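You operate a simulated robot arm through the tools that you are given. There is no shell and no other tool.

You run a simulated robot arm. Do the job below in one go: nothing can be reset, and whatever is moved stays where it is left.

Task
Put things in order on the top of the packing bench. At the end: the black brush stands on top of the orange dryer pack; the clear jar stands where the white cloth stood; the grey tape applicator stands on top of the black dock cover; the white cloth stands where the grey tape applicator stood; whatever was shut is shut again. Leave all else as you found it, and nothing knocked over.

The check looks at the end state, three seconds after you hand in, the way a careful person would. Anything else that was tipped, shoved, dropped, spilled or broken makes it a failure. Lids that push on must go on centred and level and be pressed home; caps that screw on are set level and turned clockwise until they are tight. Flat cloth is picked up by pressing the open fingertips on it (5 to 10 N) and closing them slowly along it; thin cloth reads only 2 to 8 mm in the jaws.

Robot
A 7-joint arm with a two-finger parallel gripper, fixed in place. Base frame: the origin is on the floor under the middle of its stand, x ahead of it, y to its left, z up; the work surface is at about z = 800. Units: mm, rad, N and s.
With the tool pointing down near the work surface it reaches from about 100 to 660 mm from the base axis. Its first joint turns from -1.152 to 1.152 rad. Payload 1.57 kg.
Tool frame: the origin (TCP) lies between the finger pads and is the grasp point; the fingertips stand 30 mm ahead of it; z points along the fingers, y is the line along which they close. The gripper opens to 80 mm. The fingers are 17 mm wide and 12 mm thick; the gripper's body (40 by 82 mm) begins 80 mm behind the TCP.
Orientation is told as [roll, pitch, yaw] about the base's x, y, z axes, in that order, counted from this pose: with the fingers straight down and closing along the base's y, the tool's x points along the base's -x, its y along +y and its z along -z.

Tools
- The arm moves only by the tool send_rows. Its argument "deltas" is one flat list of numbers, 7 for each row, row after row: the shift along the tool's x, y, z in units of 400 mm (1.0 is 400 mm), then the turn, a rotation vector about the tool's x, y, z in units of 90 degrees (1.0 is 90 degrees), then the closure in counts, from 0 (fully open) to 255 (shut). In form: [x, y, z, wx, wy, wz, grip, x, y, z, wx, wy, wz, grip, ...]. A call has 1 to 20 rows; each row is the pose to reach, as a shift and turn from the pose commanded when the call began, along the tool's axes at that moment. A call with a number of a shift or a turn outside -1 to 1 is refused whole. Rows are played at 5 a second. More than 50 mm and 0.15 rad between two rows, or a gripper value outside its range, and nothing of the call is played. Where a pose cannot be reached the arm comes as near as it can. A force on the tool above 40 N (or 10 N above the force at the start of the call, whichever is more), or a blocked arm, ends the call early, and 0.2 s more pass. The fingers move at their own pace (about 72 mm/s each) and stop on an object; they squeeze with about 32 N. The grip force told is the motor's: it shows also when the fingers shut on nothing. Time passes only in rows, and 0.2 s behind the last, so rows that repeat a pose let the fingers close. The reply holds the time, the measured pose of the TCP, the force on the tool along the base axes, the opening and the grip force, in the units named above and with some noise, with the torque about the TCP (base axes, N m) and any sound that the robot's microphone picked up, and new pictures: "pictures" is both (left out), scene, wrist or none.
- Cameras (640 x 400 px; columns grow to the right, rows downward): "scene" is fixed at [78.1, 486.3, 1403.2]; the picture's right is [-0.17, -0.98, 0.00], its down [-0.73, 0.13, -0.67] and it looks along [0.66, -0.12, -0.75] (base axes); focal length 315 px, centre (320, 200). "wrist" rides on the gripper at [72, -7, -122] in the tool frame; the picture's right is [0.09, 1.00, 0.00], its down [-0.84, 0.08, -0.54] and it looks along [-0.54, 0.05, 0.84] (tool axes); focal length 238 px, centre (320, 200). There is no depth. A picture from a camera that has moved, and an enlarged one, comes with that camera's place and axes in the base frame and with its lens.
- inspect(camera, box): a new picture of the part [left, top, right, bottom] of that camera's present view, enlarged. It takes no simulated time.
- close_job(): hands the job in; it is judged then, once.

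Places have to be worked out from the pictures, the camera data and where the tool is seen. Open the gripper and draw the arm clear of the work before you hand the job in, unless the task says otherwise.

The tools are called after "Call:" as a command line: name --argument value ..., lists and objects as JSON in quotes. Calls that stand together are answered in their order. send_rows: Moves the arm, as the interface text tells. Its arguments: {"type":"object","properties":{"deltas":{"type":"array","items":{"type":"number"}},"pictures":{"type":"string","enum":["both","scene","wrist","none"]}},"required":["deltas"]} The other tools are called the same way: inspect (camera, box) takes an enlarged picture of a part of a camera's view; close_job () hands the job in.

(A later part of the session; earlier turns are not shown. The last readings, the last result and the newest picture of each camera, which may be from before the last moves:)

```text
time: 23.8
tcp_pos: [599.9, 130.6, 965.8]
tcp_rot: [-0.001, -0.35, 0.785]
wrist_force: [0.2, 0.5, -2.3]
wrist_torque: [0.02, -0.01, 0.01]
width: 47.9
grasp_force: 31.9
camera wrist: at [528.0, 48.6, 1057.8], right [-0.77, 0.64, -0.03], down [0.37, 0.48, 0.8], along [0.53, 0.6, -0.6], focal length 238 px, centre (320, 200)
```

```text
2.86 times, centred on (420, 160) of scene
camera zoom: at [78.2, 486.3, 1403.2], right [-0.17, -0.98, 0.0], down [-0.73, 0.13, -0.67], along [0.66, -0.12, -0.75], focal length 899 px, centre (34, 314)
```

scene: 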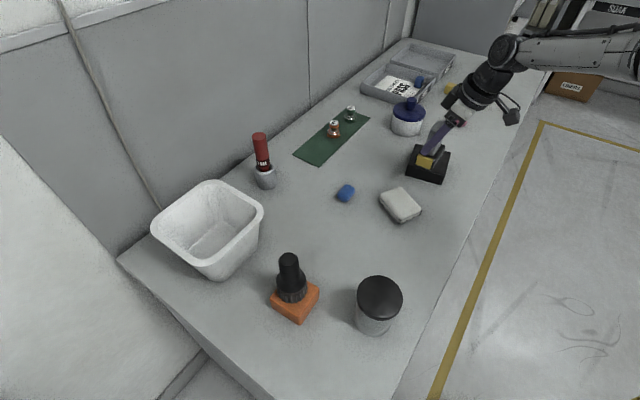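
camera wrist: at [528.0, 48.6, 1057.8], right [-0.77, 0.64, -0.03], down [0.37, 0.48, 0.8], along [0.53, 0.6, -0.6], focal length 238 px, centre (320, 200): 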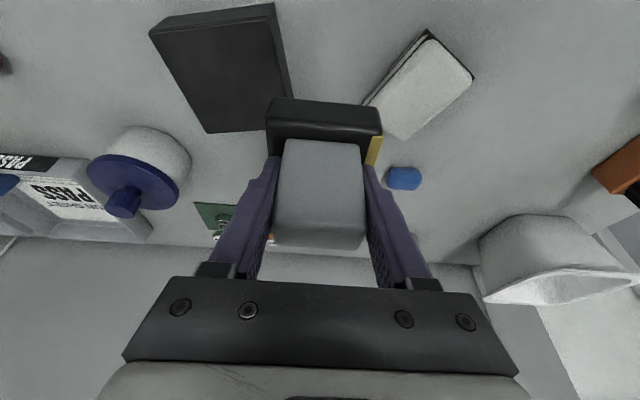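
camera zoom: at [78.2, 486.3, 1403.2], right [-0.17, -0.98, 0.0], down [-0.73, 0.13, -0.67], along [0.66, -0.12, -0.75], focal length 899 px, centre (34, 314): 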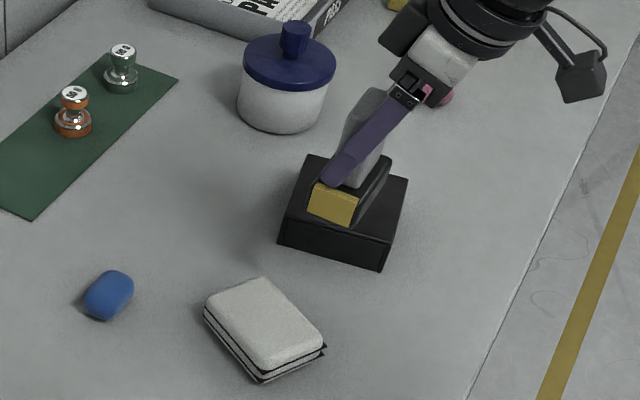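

The dock cover's corners are consistent in both views: centre (676, 78), top near 834, about 104×99 mm. I bring the applicator over it at roughly 20 mm of clearance.

Call:
send_rows --deltas '[0.0026, -0.0551, 0.0295, 0, 0, 0, 255, 0.0051, -0.1103, 0.059, 0, 0, 0, 255, 0.0077, -0.1654, 0.0885, 0, 0, 0, 255, 0.0103, -0.2205, 0.118, 0, 0, 0, 255, 0.0103, -0.2205, 0.118, 0, 0, 0, 255]' --pictures "both"

Call:
inspect --camera "wrist" --box '[200, 0, 440, 180]'

Call:
inspect --camera "scene" --box '[370, 100, 480, 220]'

```text
time: 25.0
tcp_pos: [674.6, 76.6, 919.5]
tcp_rot: [0.001, -0.351, 0.784]
wrist_force: [0.0, 0.7, -1.5]
wrist_torque: [0.01, -0.01, -0.01]
width: 47.9
grasp_force: 32.0
camera wrist: at [601.8, -5.0, 1009.9], right [-0.77, 0.64, -0.03], down [0.37, 0.48, 0.8], along [0.53, 0.6, -0.6], focal length 238 px, centre (320, 200)
```

scene: 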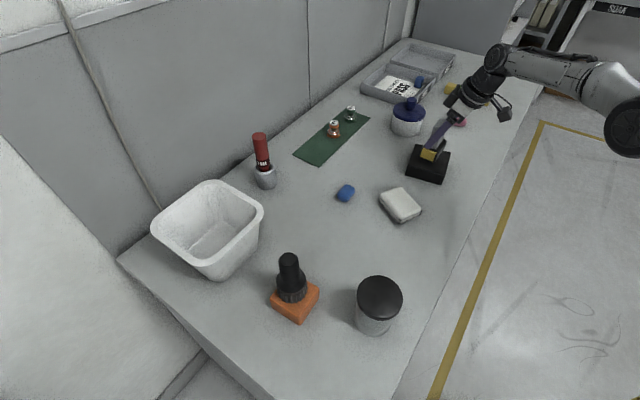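
wrist: 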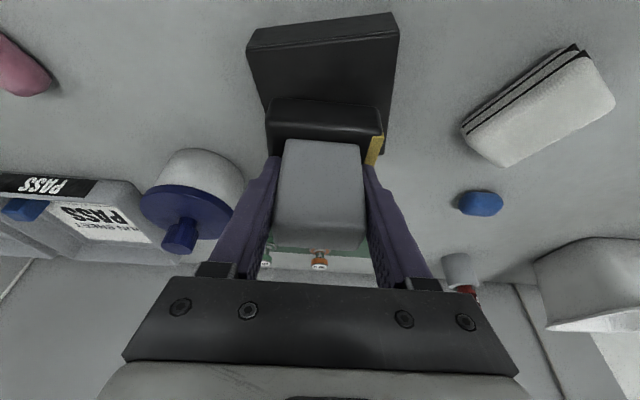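

```text
2.22 times, centred on (320, 90) of wrist
camera zoom: at [601.8, -5.0, 1009.9], right [-0.77, 0.64, -0.03], down [0.37, 0.48, 0.8], along [0.53, 0.6, -0.6], focal length 530 px, centre (320, 444)
```

zoom: 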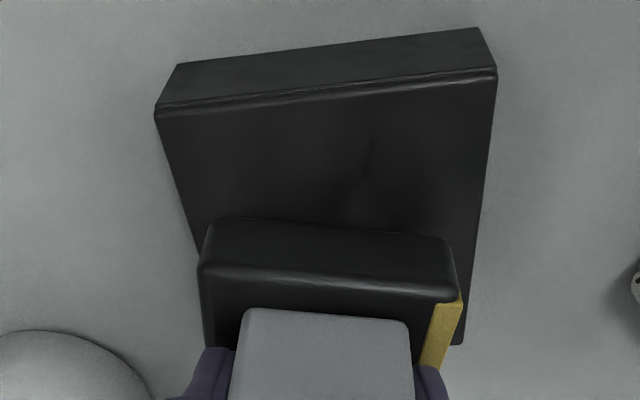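

```text
3.33 times, centred on (425, 160) of scene
camera zoom: at [78.2, 486.3, 1403.2], right [-0.17, -0.98, 0.0], down [-0.73, 0.13, -0.67], along [0.66, -0.12, -0.75], focal length 1049 px, centre (-30, 333)
```

zoom: 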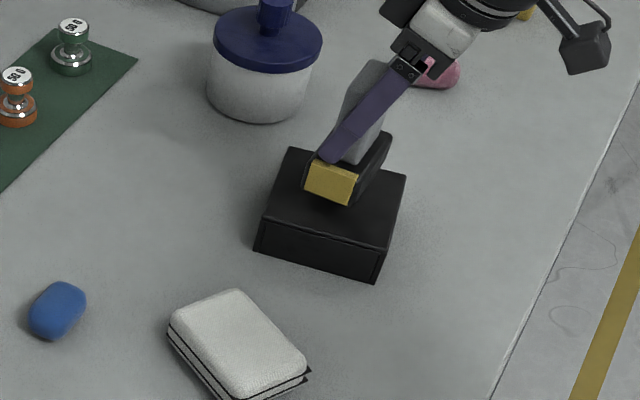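

The applicator centre at (677, 79) sits over the dock centre at (675, 79). I descend gently until contact.

Call:
send_rows --deltas '[0.0086, 0, 0.0235, 0, 0, 0, 255, 0.0137, 0, 0.0376, 0, 0, 0, 255, 0.0171, 0, 0.047, 0, 0, 0, 255, 0.0189, 0, 0.0516, 0, 0, 0, 255, 0.0189, 0, 0.0516, 0, 0, 0, 255]' --pictures "scene"

Call:
inspect --camera "scene" --box '[380, 110, 470, 210]'

```text
time: 26.2
tcp_pos: [674.5, 76.7, 902.2]
tcp_rot: [-0.006, -0.357, 0.786]
wrist_force: [-1.5, -5.9, 22.8]
wrist_torque: [0.02, 1.03, 0.27]
width: 47.9
grasp_force: 32.0
```

scene: 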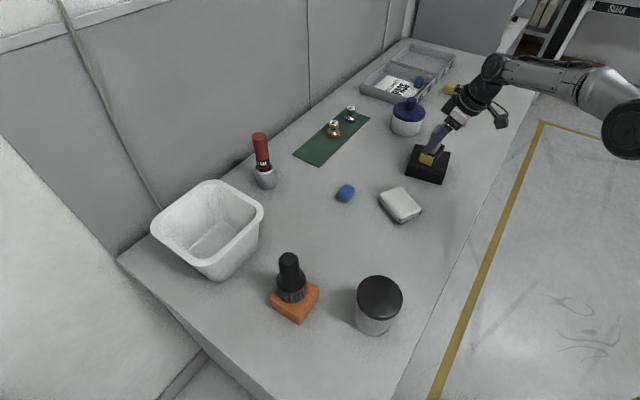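

```text
4.00 times, centred on (425, 160) of scene
camera zoom: at [77.6, 486.1, 1403.3], right [-0.17, -0.98, 0.0], down [-0.73, 0.13, -0.67], along [0.66, -0.12, -0.75], focal length 1258 px, centre (-100, 360)
```

zoom: 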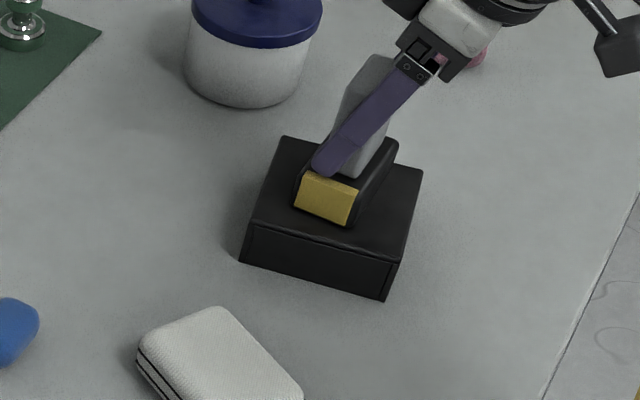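

Contact is at about 23 N, so the dock top is near 839. I relieve the pressure before releasing.

Call:
send_rows --deltas '[-0.0018, 0, -0.005, 0, 0, 0, 255, -0.0034, 0, -0.0094, 0, 0, 0, 255, -0.0034, 0, -0.0094, 0, 0, 0, 255]' --pictures "none"

```text
time: 27.0
tcp_pos: [674.8, 77.8, 902.7]
tcp_rot: [-0.002, -0.352, 0.787]
wrist_force: [6.2, 0.5, 15.2]
wrist_torque: [-0.01, -0.13, 0.03]
width: 47.7
grasp_force: 32.0
```

Fz is still 15 N, so I raise the command a little more.

Call:
send_rows --deltas '[-0.0017, 0, -0.0047, 0, 0, 0, 255, -0.0017, 0, -0.0047, 0, 0, 0, 255]' --pictures "none"

```text
time: 27.6
tcp_pos: [672.7, 76.5, 901.8]
tcp_rot: [0.002, -0.349, 0.786]
wrist_force: [3.7, 0.2, 8.9]
wrist_torque: [-0.02, -0.51, 0.03]
width: 47.7
grasp_force: 32.6
```

Call:
send_rows --deltas '[-0.0013, 0, -0.0037, 0, 0, 0, 255, -0.0013, 0, -0.0037, 0, 0, 0, 255]' --pictures "wrist"

```text
time: 28.2
tcp_pos: [672.0, 77.0, 902.2]
tcp_rot: [0.005, -0.347, 0.783]
wrist_force: [0.7, 0.9, 1.0]
wrist_torque: [0.01, -0.11, 0.03]
width: 47.9
grasp_force: 31.7
camera wrist: at [600.2, -4.5, 993.7], right [-0.77, 0.64, -0.03], down [0.37, 0.48, 0.79], along [0.52, 0.6, -0.61], focal length 238 px, centre (320, 200)
```

wrist: 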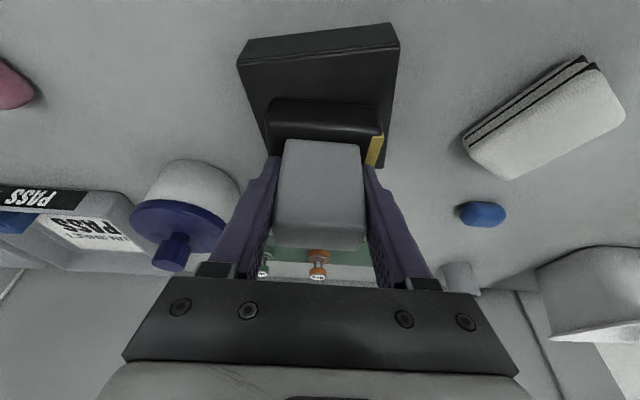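

The force is near zero with the weight resting on the cover. I open the fingers slowly.

Call:
send_rows --deltas '[0, 0, 0, 0, 0, 0, 95, 0, 0, 0, 0, 0, 0, 70, 0, 0, 0, 0, 0, 0, 30, 0, 0, 0, 0, 0, 0, 0, 0, 0, 0, 0, 0, 0, 0]' --pictures "both"

```text
time: 29.4
tcp_pos: [672.9, 76.2, 904.5]
tcp_rot: [-0.002, -0.351, 0.785]
wrist_force: [-0.3, 0.2, 0.3]
wrist_torque: [0.0, -0.04, 0.02]
width: 79.9
grasp_force: 0.1
camera wrist: at [600.9, -4.7, 995.7], right [-0.77, 0.64, -0.03], down [0.37, 0.48, 0.8], along [0.53, 0.6, -0.6], focal length 238 px, centre (320, 200)
```

scene: 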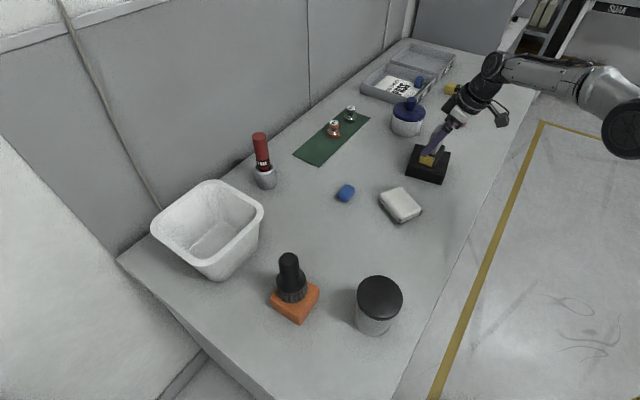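
wrist: 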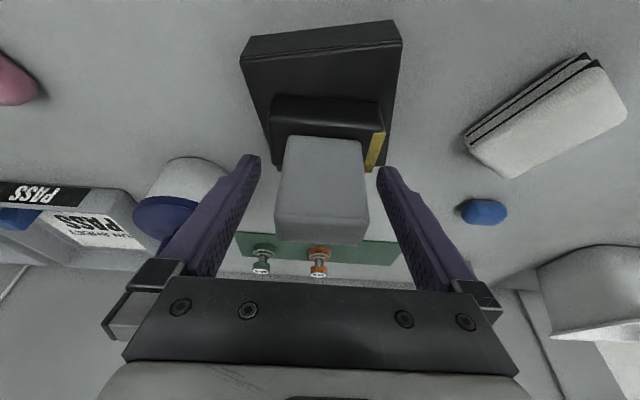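

The applicator is released on the dock cover. I retreat straight back along the fingers.

Call:
send_rows --deltas '[0, 0, -0.0625, 0, 0, 0, 0, 0, 0, -0.125, 0, 0, 0, 0, 0, 0, -0.2, 0, 0, 0, 0]' --pictures "none"

```text
time: 30.2
tcp_pos: [654.2, 56.9, 980.2]
tcp_rot: [0.002, -0.348, 0.786]
wrist_force: [-0.4, -0.5, 1.1]
wrist_torque: [0.03, -0.01, -0.01]
width: 80.1
grasp_force: 0.0
```

Call:
send_rows --deltas '[-0.0007, 0.1048, -0.0031, 0, 0.0554, 0, 0, -0.0014, 0.2095, -0.0062, 0, 0.1108, 0, 0, -0.0021, 0.3143, -0.0092, 0, 0.1661, 0, 0, -0.0028, 0.419, -0.0123, 0, 0.2215, 0, 0, -0.0028, 0.419, -0.0123, 0, 0.2215, 0, 0]' --pictures "both"

Call:
inspect --camera "wrist" --box '[240, 50, 400, 200]'

Call:
inspect --camera "scene" --box '[360, 130, 460, 240]'

```text
time: 31.4
tcp_pos: [535.4, 171.3, 982.9]
tcp_rot: [-0.001, 0.0, 0.785]
wrist_force: [0.2, -1.0, -0.7]
wrist_torque: [0.02, 0.0, -0.03]
width: 80.0
grasp_force: 0.1
camera wrist: at [488.9, 116.5, 1106.8], right [-0.77, 0.64, 0.0], down [0.54, 0.65, 0.54], along [0.35, 0.42, -0.84], focal length 238 px, centre (320, 200)
```

scene: 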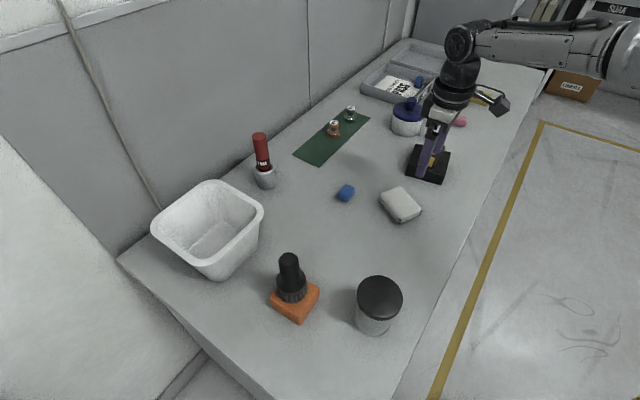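
wrist: 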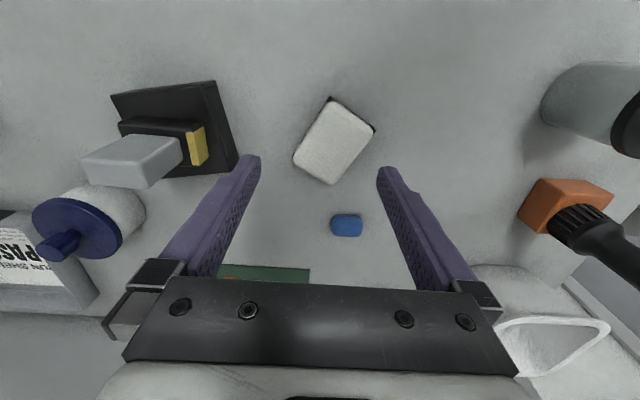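

```text
2.67 times, centred on (320, 125) of wrist
camera zoom: at [488.9, 116.5, 1106.8], right [-0.77, 0.64, 0.0], down [0.54, 0.65, 0.54], along [0.35, 0.42, -0.84], focal length 636 px, centre (320, 400)
```

zoom: 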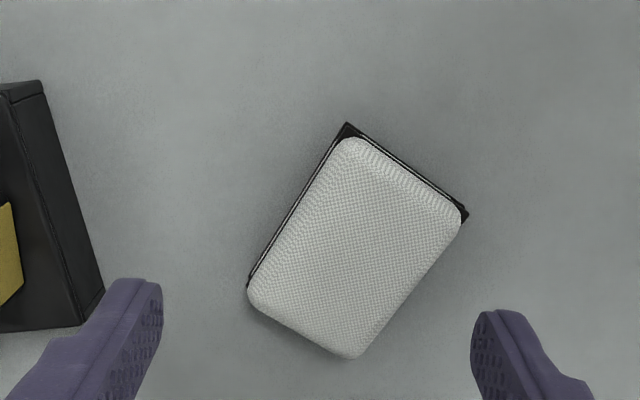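

```text
3.64 times, centred on (410, 185) of scene
camera zoom: at [78.1, 486.3, 1403.2], right [-0.17, -0.98, 0.0], down [-0.73, 0.13, -0.67], along [0.66, -0.12, -0.75], focal length 1144 px, centre (-7, 254)
```

zoom: 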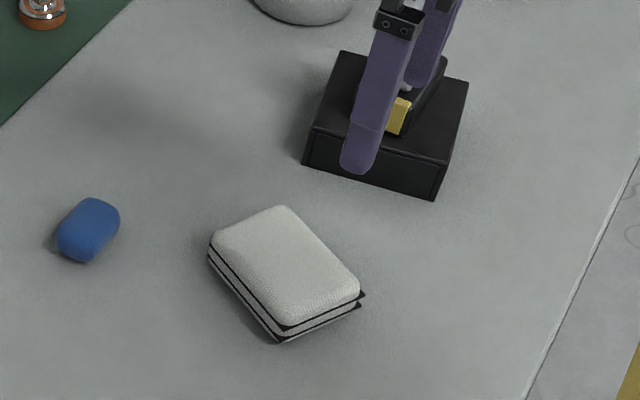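

The cloth is a folded pad of roughly 88×68 mm, about 25 mm thick, centred near (546, 204), with its long axis at about 18°. I turn the gripper so it straddles the short width and go lower for a closer view.

Call:
send_rows --deltas '[-0.0156, 0.0115, 0.0519, 0, 0, 0.075, 0, -0.0312, 0.023, 0.1038, 0, 0, 0.15, 0, -0.0468, 0.0346, 0.1556, 0, 0, 0.225, 0, -0.0624, 0.0461, 0.2075, 0, 0, 0.3, 0, -0.0624, 0.0461, 0.2075, 0, 0, 0.3, 0]' --pictures "both"

Call:
inspect --camera "wrist" --box '[220, 60, 420, 220]'

Call:
inspect --camera "scene" --box '[360, 120, 470, 240]'

```text
time: 32.6
tcp_pos: [540.3, 207.6, 902.0]
tcp_rot: [0.001, -0.002, 0.313]
wrist_force: [-0.6, 0.6, 0.7]
wrist_torque: [0.02, -0.01, -0.01]
width: 79.8
grasp_force: 0.1
camera wrist: at [473.3, 178.1, 1024.9], right [-0.39, 0.92, 0.0], down [0.77, 0.33, 0.54], along [0.5, 0.21, -0.84], focal length 238 px, centre (320, 200)
```

scene: 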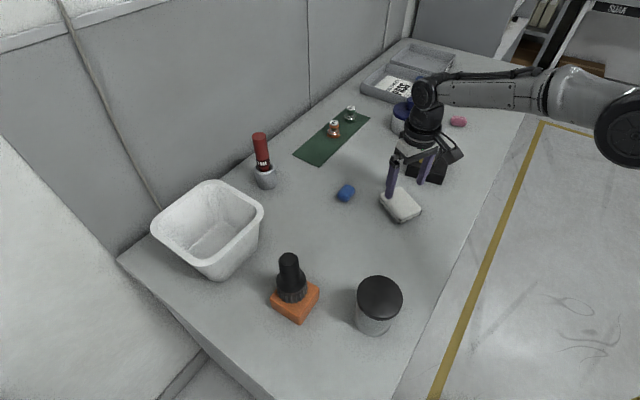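
wrist: 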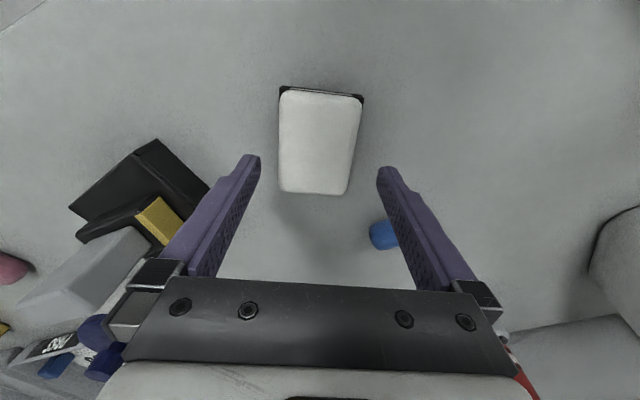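

```text
2.50 times, centred on (320, 140) of wrist
camera zoom: at [473.3, 178.1, 1024.9], right [-0.39, 0.92, 0.0], down [0.77, 0.33, 0.54], along [0.5, 0.21, -0.84], focal length 596 px, centre (320, 350)
```

zoom: 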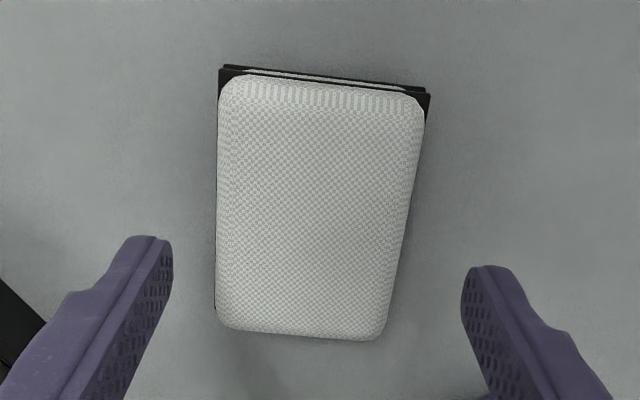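

```text
3.33 times, centred on (415, 180) of scene
camera zoom: at [78.1, 486.3, 1403.2], right [-0.17, -0.98, 0.0], down [-0.73, 0.13, -0.67], along [0.66, -0.12, -0.75], focal length 1049 px, centre (3, 267)
```

zoom: 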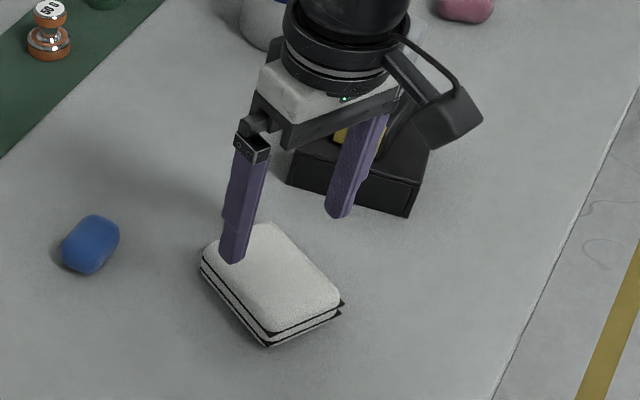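

The cloth measures about 96×69 mm with its centre near (547, 205), aligned with the gripper. I shift 3.5 mm sideways and come down to just above it to verify that both fingers clear its sides.

Call:
send_rows --deltas '[-0.007, -0.0044, 0.05, 0, 0, 0, 0, -0.014, -0.0088, 0.1, 0, 0, 0, 0, -0.014, -0.0088, 0.1, 0, 0, 0, 0]' --pictures "both"

Call:
inspect --camera "wrist" --box '[220, 60, 420, 220]'

Call:
inspect --camera "scene" --box '[360, 140, 460, 240]'

```text
time: 33.4
tcp_pos: [546.1, 205.3, 861.1]
tcp_rot: [0.002, -0.001, 0.313]
wrist_force: [-0.6, -0.9, 0.2]
wrist_torque: [-0.03, -0.04, 0.02]
width: 80.1
grasp_force: 0.0
camera wrist: at [478.6, 176.4, 983.9], right [-0.39, 0.92, 0.0], down [0.77, 0.33, 0.54], along [0.5, 0.22, -0.84], focal length 238 px, centre (320, 200)
```

scene: 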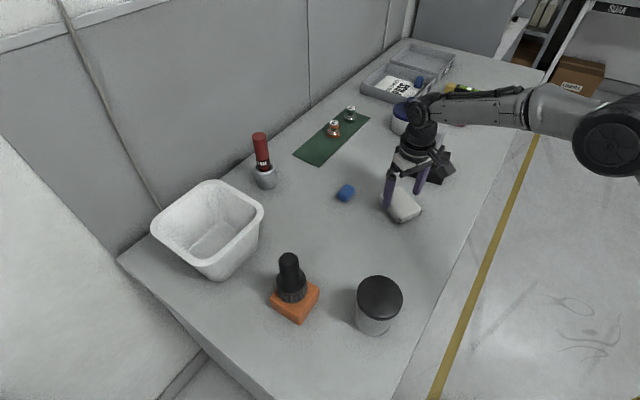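
wrist: 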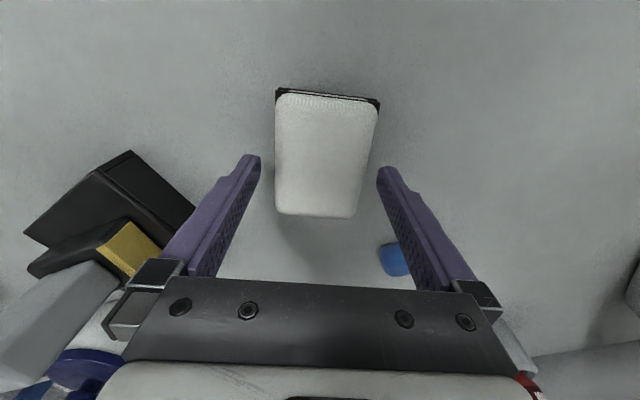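

```text
2.50 times, centred on (320, 140) of wrist
camera zoom: at [478.6, 176.4, 983.9], right [-0.39, 0.92, 0.0], down [0.77, 0.33, 0.54], along [0.5, 0.22, -0.84], focal length 596 px, centre (320, 350)
```

zoom: 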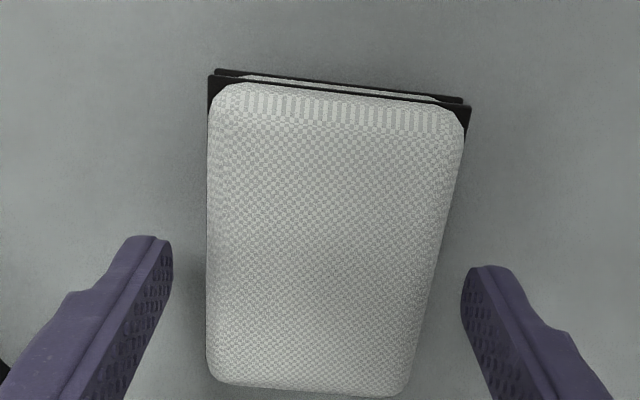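

```text
4.00 times, centred on (410, 190) of scene
camera zoom: at [78.1, 486.3, 1403.2], right [-0.17, -0.98, 0.0], down [-0.73, 0.13, -0.67], along [0.66, -0.12, -0.75], focal length 1258 px, centre (-40, 240)
```

zoom: 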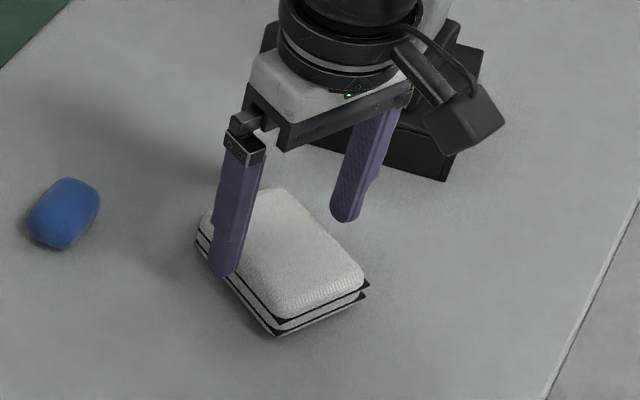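

The cloth is centred between the fingers to within about 1 mm, with roughly 4 mm clear on each side. I lower the fingertips beside it to just above the bench.

Call:
send_rows --deltas '[0, 0.0025, 0.025, 0, 0, 0, 0, 0, 0.0025, 0.045, 0, 0, 0, 0, 0, 0.0025, 0.06, 0, 0, 0, 0, 0, 0.0025, 0.0665, 0, 0, 0, 0, 0, 0.0025, 0.0665, 0, 0, 0, 0]' --pictures "both"

Call:
inspect --camera "wrist" --box '[220, 80, 420, 240]'

Call:
inspect --camera "scene" --box '[360, 140, 460, 240]'

```text
time: 34.6
tcp_pos: [545.8, 206.6, 834.9]
tcp_rot: [0.001, -0.001, 0.316]
wrist_force: [0.4, -0.6, -0.7]
wrist_torque: [0.02, 0.0, 0.01]
width: 79.9
grasp_force: 0.0
camera wrist: at [479.6, 176.9, 957.3], right [-0.4, 0.92, 0.0], down [0.77, 0.33, 0.54], along [0.5, 0.22, -0.84], focal length 238 px, centre (320, 200)
```

scene: 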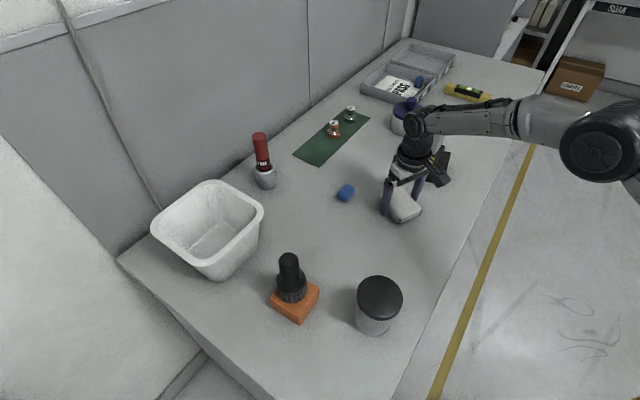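
wrist: 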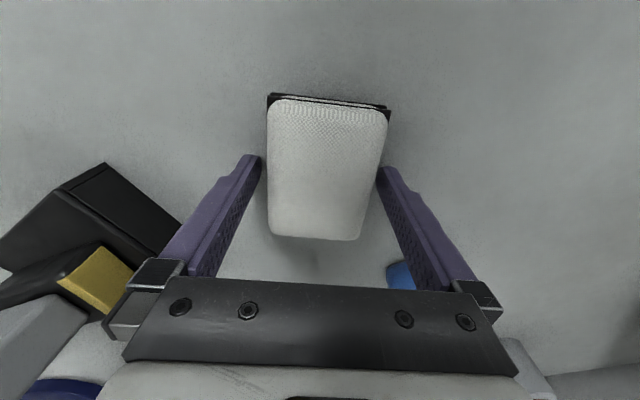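

```text
2.50 times, centred on (320, 160) of wrist
camera zoom: at [479.6, 176.9, 957.3], right [-0.4, 0.92, 0.0], down [0.77, 0.33, 0.54], along [0.5, 0.22, -0.84], focal length 596 px, centre (320, 300)
```

zoom: 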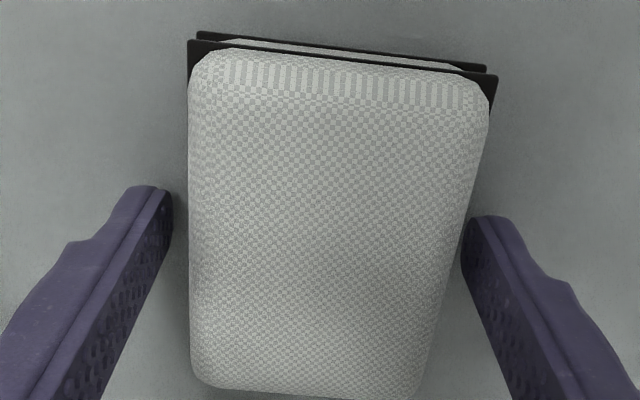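

```text
4.00 times, centred on (410, 190) of scene
camera zoom: at [78.1, 486.3, 1403.2], right [-0.17, -0.98, 0.0], down [-0.73, 0.13, -0.67], along [0.66, -0.12, -0.75], focal length 1258 px, centre (-40, 240)
```

zoom: 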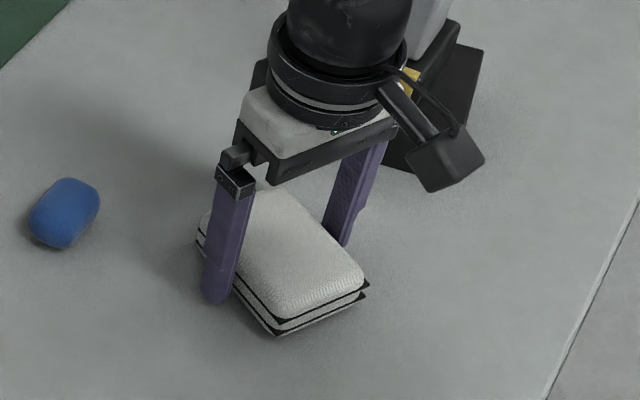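

Both fingers straddle the cloth without contact. I close slowly and watch the width and grip force.

Call:
send_rows --deltas '[0, 0, 0, 0, 0, 0, 15, 0, 0, 0, 0, 0, 0, 25, 0, 0, 0, 0, 0, 0, 35, 0, 0, 0, 0, 0, 0, 45, 0, 0, 0, 0, 0, 0, 55, 0, 0, 0, 0, 0, 0, 55]' --pictures "wrist"

Call:
inspect --camera "wrist" --box '[220, 80, 420, 240]'

```text
time: 36.0
tcp_pos: [546.9, 205.4, 833.8]
tcp_rot: [0.001, -0.003, 0.314]
wrist_force: [0.1, 0.5, 0.1]
wrist_torque: [-0.01, 0.0, -0.03]
width: 64.7
grasp_force: 32.6
camera wrist: at [479.6, 176.9, 957.5], right [-0.4, 0.92, 0.0], down [0.77, 0.33, 0.54], along [0.5, 0.22, -0.84], focal length 238 px, centre (320, 200)
```

wrist: 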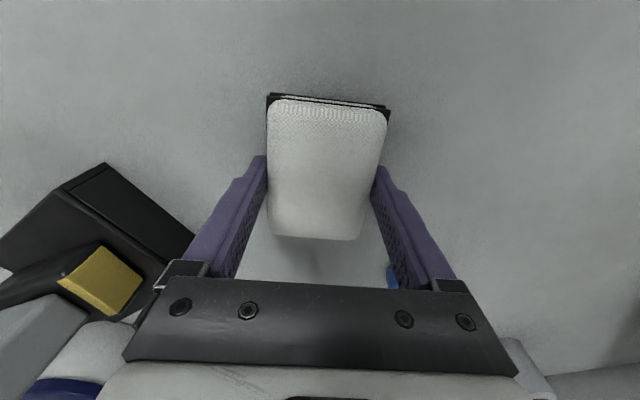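

```text
2.50 times, centred on (320, 160) of wrist
camera zoom: at [479.6, 176.9, 957.5], right [-0.4, 0.92, 0.0], down [0.77, 0.33, 0.54], along [0.5, 0.22, -0.84], focal length 596 px, centre (320, 300)
```

zoom: 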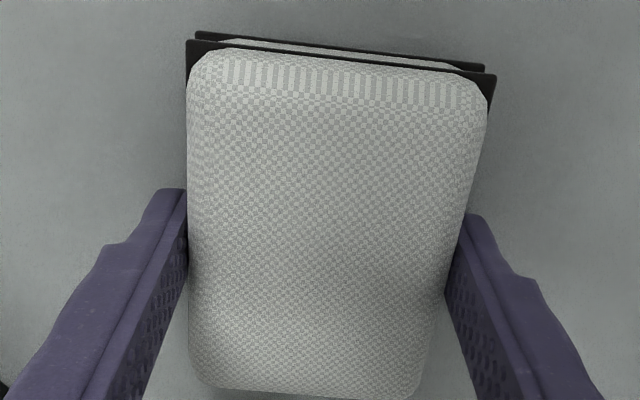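

The cloth is firmly held at 64.7 mm with full grip force. I lift it slightly and check that it follows.

Call:
send_rows --deltas '[0, 0, 0, 0, 0, 0, 120, 0, 0, -0.0125, 0, 0, 0, 120, 0, 0, -0.0375, 0, 0, 0, 120, 0, 0, -0.075, 0, 0, 0, 120, 0, 0, -0.075, 0, 0, 0, 120]' --pictures "both"

Call:
inspect --camera "scene" --box '[360, 140, 460, 240]'

```text
time: 37.2
tcp_pos: [544.5, 205.7, 865.6]
tcp_rot: [0.002, -0.002, 0.316]
wrist_force: [-0.8, 0.6, -0.2]
wrist_torque: [-0.02, -0.01, 0.01]
width: 65.1
grasp_force: 31.9
camera wrist: at [479.6, 177.2, 988.3], right [-0.4, 0.92, 0.0], down [0.77, 0.33, 0.54], along [0.5, 0.22, -0.84], focal length 238 px, centre (320, 200)
```

scene: 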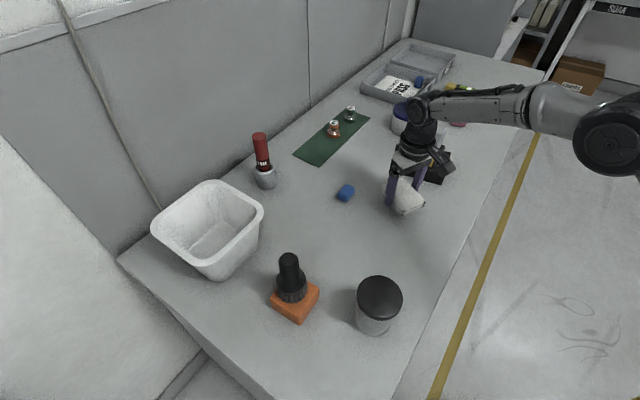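
wrist: 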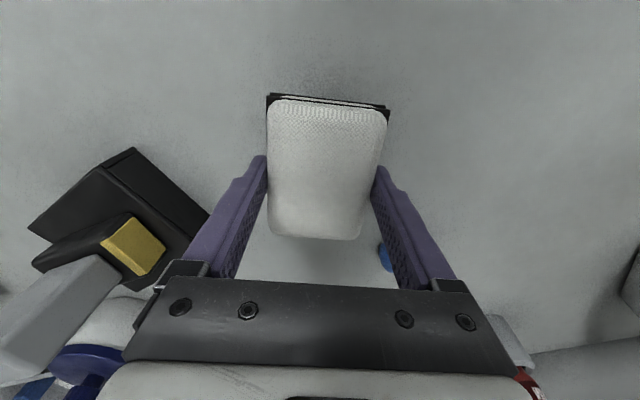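

```text
4.00 times, centred on (410, 190) of scene
camera zoom: at [78.1, 486.3, 1403.2], right [-0.17, -0.98, 0.0], down [-0.73, 0.13, -0.67], along [0.66, -0.12, -0.75], focal length 1258 px, centre (-40, 240)
```

zoom: 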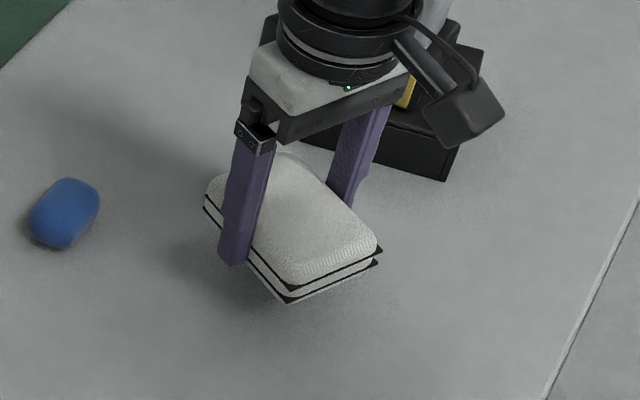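

The cloth came up level as one piece. I carry it over to the applicator's old spot at about (420, 279).

Call:
send_rows --deltas '[0.0608, 0.0684, -0.02, 0, 0, 0, 120, 0.1215, 0.1368, -0.025, 0, 0, 0, 120, 0.1823, 0.2051, -0.025, 0, 0, 0, 120, 0.243, 0.2735, -0.025, 0, 0, 0, 120, 0.243, 0.2735, -0.025, 0, 0, 0, 120]' --pictures "both"

```text
time: 38.4
tcp_pos: [421.2, 279.1, 875.7]
tcp_rot: [0.003, -0.001, 0.314]
wrist_force: [0.0, 0.5, -0.6]
wrist_torque: [0.02, -0.01, 0.01]
width: 65.0
grasp_force: 32.3
camera wrist: at [354.8, 251.4, 998.1], right [-0.39, 0.92, 0.0], down [0.77, 0.33, 0.54], along [0.5, 0.22, -0.84], focal length 238 px, centre (320, 200)
```

scene: 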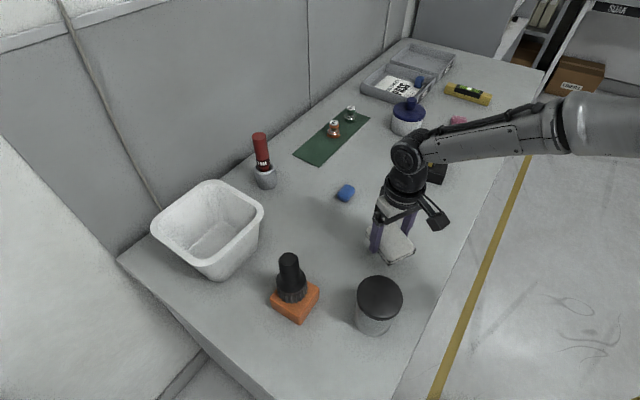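
wrist: 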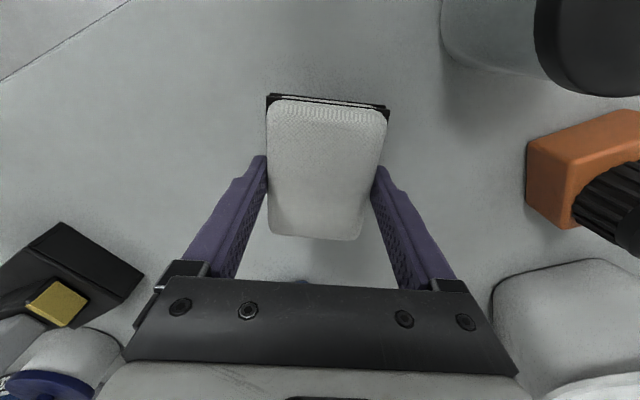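

The gripper is over the target. I lower the cloth back to the pickup height of about 834 with force monitoring.

Call:
send_rows --deltas '[0, 0, 0.04, 0, 0, 0, 120, 0, 0, 0.075, 0, 0, 0, 120, 0, 0, 0.092, 0, 0, 0, 120, 0, 0, 0.1, 0, 0, 0, 120, 0, 0, 0.1, 0, 0, 0, 120]' --pictures "scene"

Call:
inspect --camera "scene" --box '[340, 180, 440, 290]'

```text
time: 39.6
tcp_pos: [420.3, 280.2, 835.3]
tcp_rot: [0.003, -0.003, 0.315]
wrist_force: [-0.9, -3.3, 6.8]
wrist_torque: [-0.19, 0.17, 0.01]
width: 65.2
grasp_force: 32.0
```

scene: 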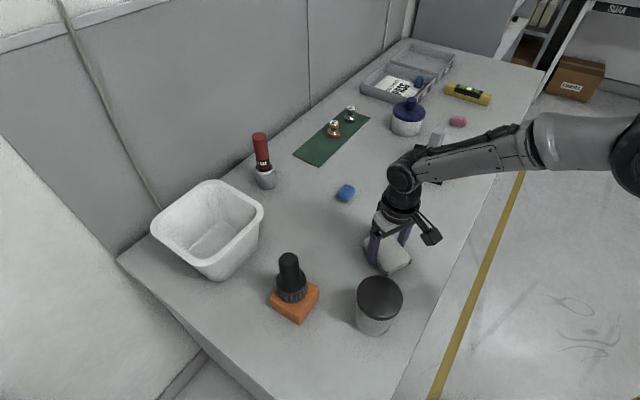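

```text
3.64 times, centred on (390, 235) of scene
camera zoom: at [78.0, 486.2, 1403.2], right [-0.17, -0.98, 0.0], down [-0.73, 0.13, -0.67], along [0.66, -0.12, -0.75], focal length 1144 px, centre (66, 73)
```

zoom: 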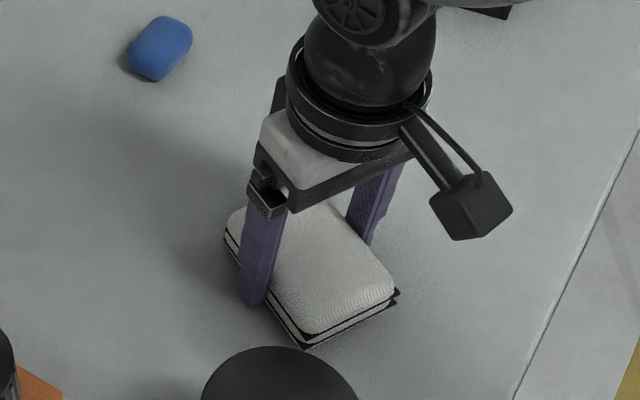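

The cloth is on the bench with light contact. I open the fingers slowly.

Call:
send_rows --deltas '[0, 0, 0.099, 0, 0, 0, 45, 0, 0, 0.099, 0, 0, 0, 30, 0, 0, 0.099, 0, 0, 0, 15, 0, 0, 0.099, 0, 0, 0, 0, 0, 0, 0.099, 0, 0, 0, 0]' --pictures "none"

```text
time: 39.9
tcp_pos: [421.7, 280.2, 829.8]
tcp_rot: [-0.001, -0.005, 0.312]
wrist_force: [-7.7, -2.8, 9.7]
wrist_torque: [-0.5, 0.19, -0.29]
width: 66.9
grasp_force: 0.5
stopped in row 1: the force on the tool passed its limit at 84 N (the readings are from after the stop); the commanded pose is now the measured one
```

That row wrongly asked for more downward motion, since shifts count from the call's start, and the force stop caught it with the tips touching the bench. I raise 4–5 mm straight away while opening gently.

Call:
send_rows --deltas '[0, 0, -0.006, 0, 0, 0, 42, 0, 0, -0.0115, 0, 0, 0, 40, 0, 0, -0.0115, 0, 0, 0, 30]' --pictures "both"

Call:
inspect --camera "wrist" --box '[220, 80, 420, 240]'

Call:
inspect --camera "scene" --box '[340, 180, 440, 290]'

```text
time: 40.7
tcp_pos: [421.2, 281.4, 833.4]
tcp_rot: [0.002, -0.006, 0.314]
wrist_force: [0.2, -0.1, 0.1]
wrist_torque: [0.03, -0.01, 0.0]
width: 70.7
grasp_force: 0.0
camera wrist: at [355.1, 252.5, 955.7], right [-0.39, 0.92, 0.0], down [0.77, 0.33, 0.55], along [0.5, 0.22, -0.84], focal length 238 px, centre (320, 200)
```

scene: 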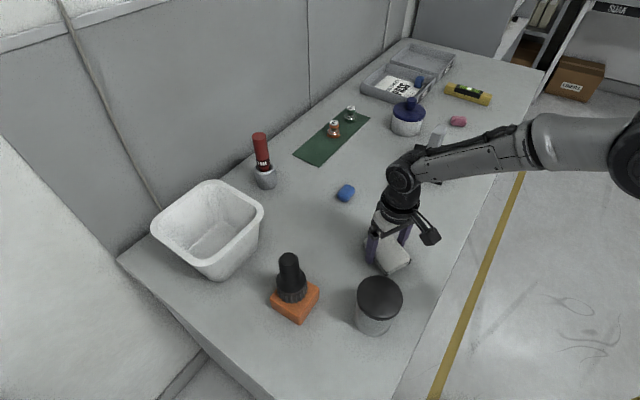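
wrist: 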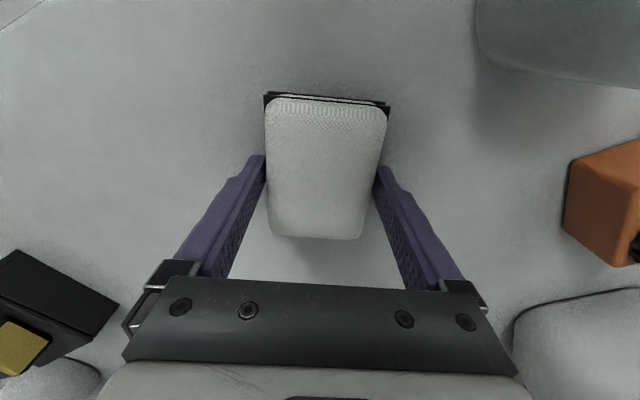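

```text
2.50 times, centred on (320, 160) of wrist
camera zoom: at [355.1, 252.5, 955.7], right [-0.39, 0.92, 0.0], down [0.77, 0.33, 0.55], along [0.5, 0.22, -0.84], focal length 596 px, centre (320, 300)
```

zoom: 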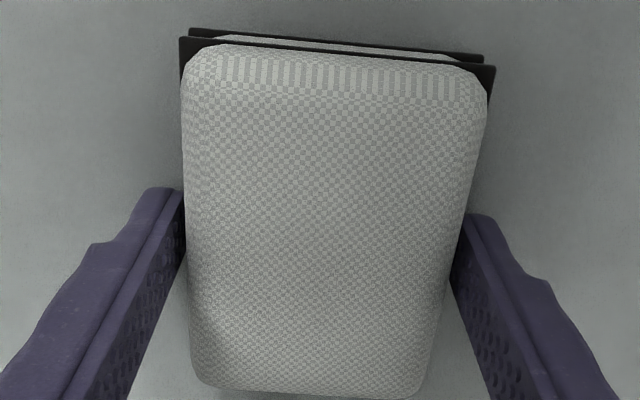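

```text
3.64 times, centred on (390, 235) of scene
camera zoom: at [78.1, 486.3, 1403.2], right [-0.17, -0.98, 0.0], down [-0.73, 0.13, -0.67], along [0.66, -0.12, -0.75], focal length 1144 px, centre (66, 73)
```

zoom: 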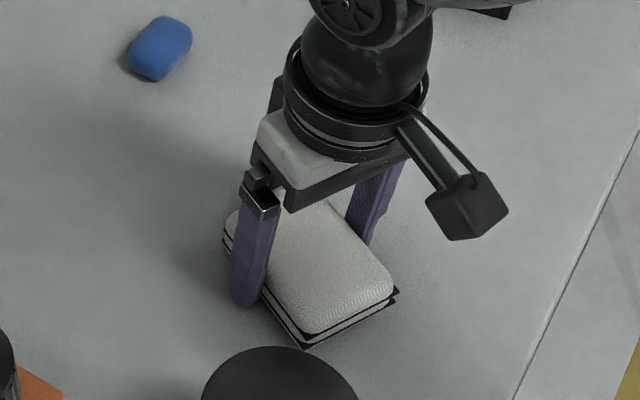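

The cloth is undisturbed and the forces are zero. I finish opening and then lift straight up off the cloth.

Call:
send_rows --deltas '[0, 0, 0, 0, 0, 0, 15, 0, 0, 0, 0, 0, 0, 0, 0, 0, 0, 0, 0, 0, 0, 0, 0, -0.05, 0, 0, 0, 0, 0, 0, -0.15, 0, 0, 0, 0, 0, 0, -0.25, 0, 0, 0, 0, 0, 0, -0.35, 0, 0, 0, 0, 0, 0, -0.35, 0, 0, 0, 0]' --pictures "both"

Call:
inspect --camera "scene" --box '[330, 180, 450, 340]'

```text
time: 42.5
tcp_pos: [420.6, 278.4, 977.0]
tcp_rot: [0.001, -0.008, 0.314]
wrist_force: [1.2, -0.2, -1.1]
wrist_torque: [0.01, 0.02, 0.03]
width: 80.0
grasp_force: 0.1
camera wrist: at [353.2, 249.9, 1099.1], right [-0.39, 0.92, 0.0], down [0.77, 0.33, 0.55], along [0.5, 0.22, -0.84], focal length 238 px, centre (320, 200)
```

scene: 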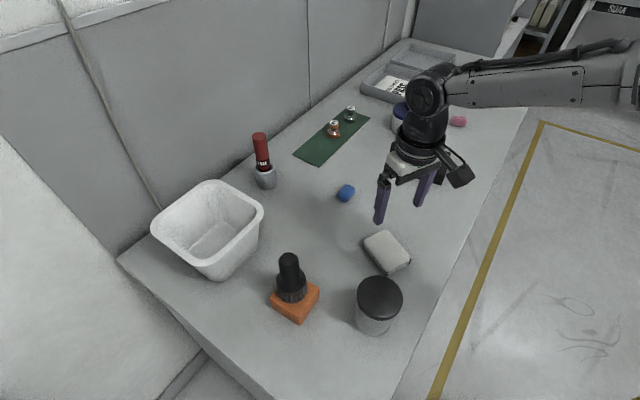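
wrist: 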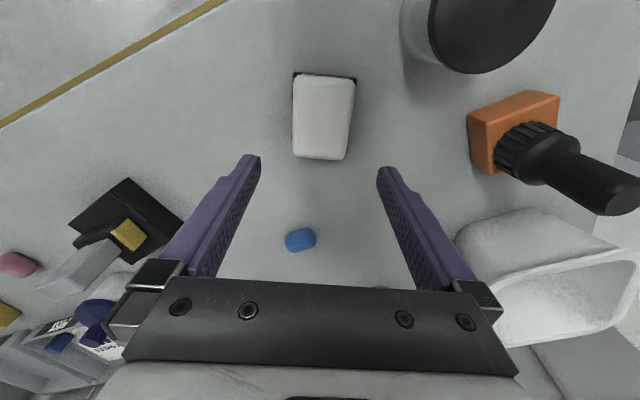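

```text
2.50 times, centred on (390, 260) of scene
camera zoom: at [78.1, 486.3, 1403.2], right [-0.17, -0.98, 0.0], down [-0.73, 0.13, -0.67], along [0.66, -0.12, -0.75], focal length 786 px, centre (145, 50)
```

zoom: 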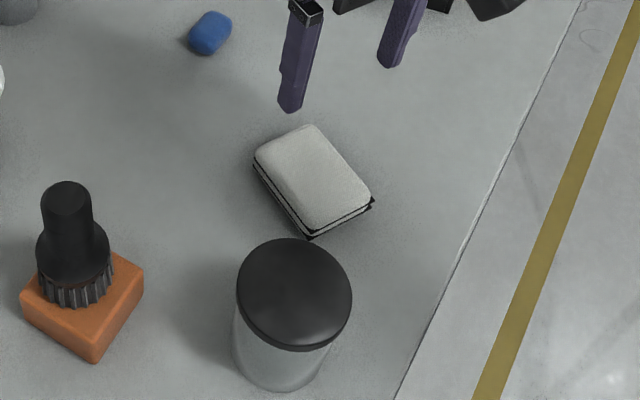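

The cloth sits cleanly where the applicator stood. Now I move above the jar to measure its diameter and centre.

Call:
send_rows --deltas '[0.0656, 0.0664, -0.0144, 0, 0.002, 0, 0, 0.1311, 0.1328, -0.0288, 0, 0.003, 0, 0, 0.1967, 0.1991, -0.0431, 0, 0.004, 0, 0, 0.2623, 0.2655, -0.0575, 0, 0.005, 0, 0, 0.2623, 0.2655, -0.0575, 0, 0.005, 0, 0]' --pictures "both"

Call:
inspect --camera "wrist" --box '[200, 40, 440, 200]'

Call:
inspect --camera "scene" --box '[340, 260, 420, 350]'

```text
time: 43.7
tcp_pos: [286.5, 345.9, 996.7]
tcp_rot: [0.001, 0.001, 0.312]
wrist_force: [-0.2, -0.6, 0.4]
wrist_torque: [-0.02, 0.03, -0.01]
width: 79.9
grasp_force: 0.2
camera wrist: at [219.7, 317.6, 1119.4], right [-0.39, 0.92, 0.0], down [0.77, 0.33, 0.54], along [0.5, 0.21, -0.84], focal length 238 px, centre (320, 200)
```

scene: 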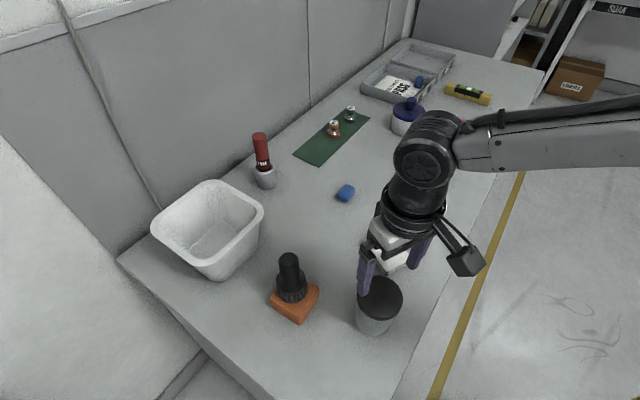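
wrist: 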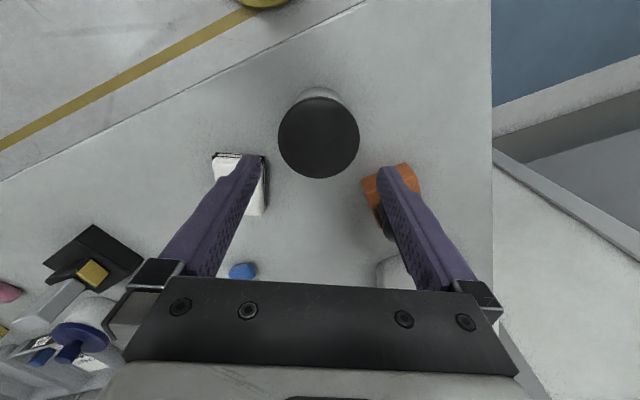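

```text
2.50 times, centred on (320, 120) of wrist
camera zoom: at [219.7, 317.6, 1119.4], right [-0.39, 0.92, 0.0], down [0.77, 0.33, 0.54], along [0.5, 0.21, -0.84], focal length 596 px, centre (320, 400)
```

zoom: 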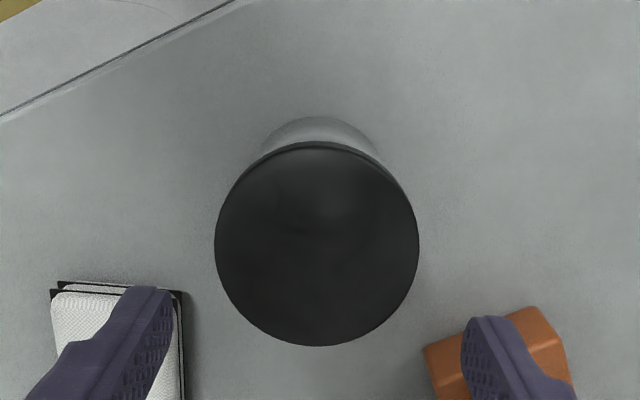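

```text
4.44 times, centred on (380, 305) of scene
camera zoom: at [78.1, 486.3, 1403.2], right [-0.17, -0.98, 0.0], down [-0.73, 0.13, -0.67], along [0.66, -0.12, -0.75], focal length 1398 px, centre (53, -267)
```

zoom: 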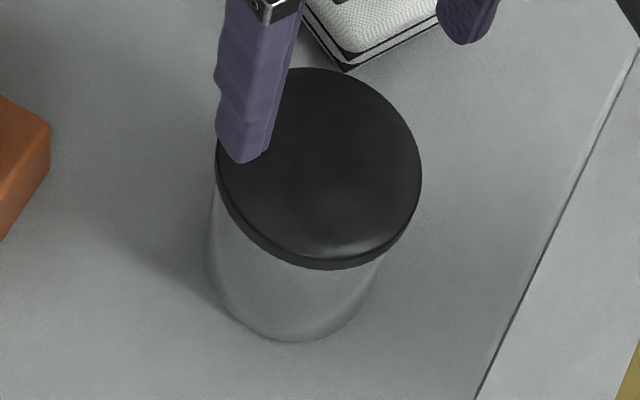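

The lid is about 76 mm wide and overhangs a narrower body of about 66 mm, so a straight-down grip would catch the lid. I will grip the body from the side with a 40° tilt under the lid. First I back off toward the base and turn to yaw 0.8.

Call:
send_rows --deltas '[0.0386, -0.021, 0, 0, 0, -0.0777, 0, 0.0773, -0.042, 0, 0, 0, -0.1554, 0, 0.1159, -0.063, 0, 0, 0, -0.233, 0, 0.1545, -0.084, 0, 0, 0, -0.3107, 0, 0.1545, -0.084, 0, 0, 0, -0.3107, 0]' --pictures "none"

```text
time: 44.9
tcp_pos: [239.7, 298.5, 996.8]
tcp_rot: [0.001, 0.0, 0.804]
wrist_force: [-0.5, 0.4, -0.9]
wrist_torque: [0.03, 0.0, 0.01]
width: 80.1
grasp_force: 0.1
```

Call:
send_rows --deltas '[0.0018, -0.0006, 0.02, 0, -0.0889, 0, 0, 0.0036, -0.0012, 0.05, 0, -0.1778, 0, 0, 0.0054, -0.0018, 0.085, 0, -0.2666, 0, 0, 0.0072, -0.0024, 0.12, 0, -0.3555, 0, 0, 0.009, -0.003, 0.155, 0, -0.4444, 0, 0, 0.009, -0.003, 0.155, 0, -0.4444, 0, 0]' --pictures "both"

Call:
inspect --camera "wrist" --box '[200, 20, 440, 220]'

```text
time: 46.3
tcp_pos: [239.4, 293.6, 935.0]
tcp_rot: [0.004, -0.702, 0.799]
wrist_force: [-0.9, -0.7, -0.3]
wrist_torque: [0.0, -0.04, -0.03]
width: 79.9
grasp_force: 0.0
camera wrist: at [151.8, 193.2, 982.5], right [-0.76, 0.64, -0.06], down [0.15, 0.26, 0.95], along [0.63, 0.72, -0.29], focal length 238 px, centre (320, 200)
```

scene: 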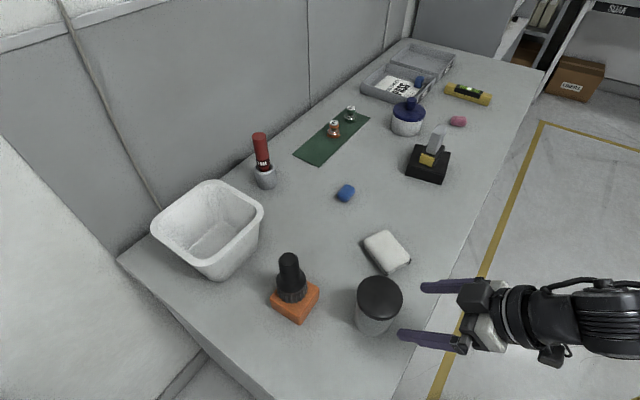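
wrist: 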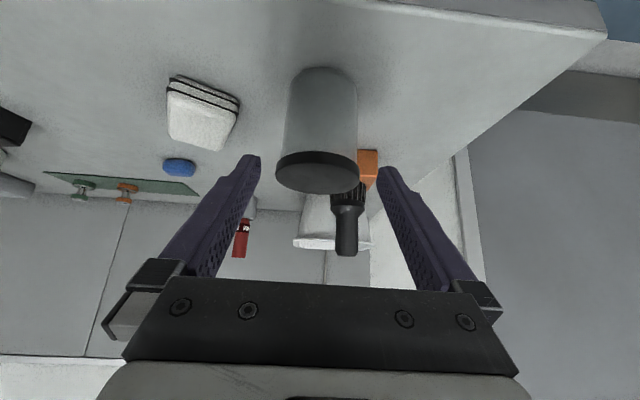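

```text
2.00 times, centred on (320, 120) of wrist
camera zoom: at [151.8, 193.2, 982.5], right [-0.76, 0.64, -0.06], down [0.15, 0.26, 0.95], along [0.63, 0.72, -0.29], focal length 477 px, centre (320, 360)
```

zoom: 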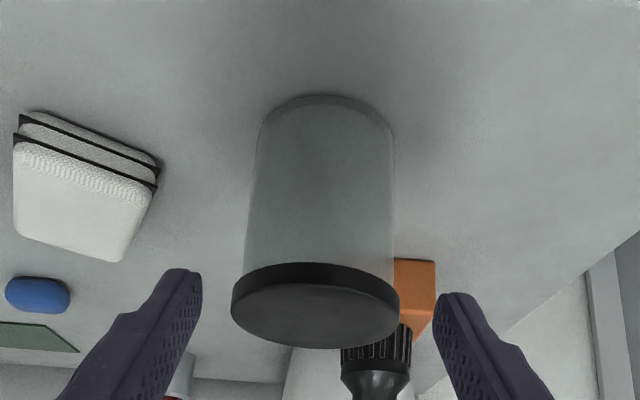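

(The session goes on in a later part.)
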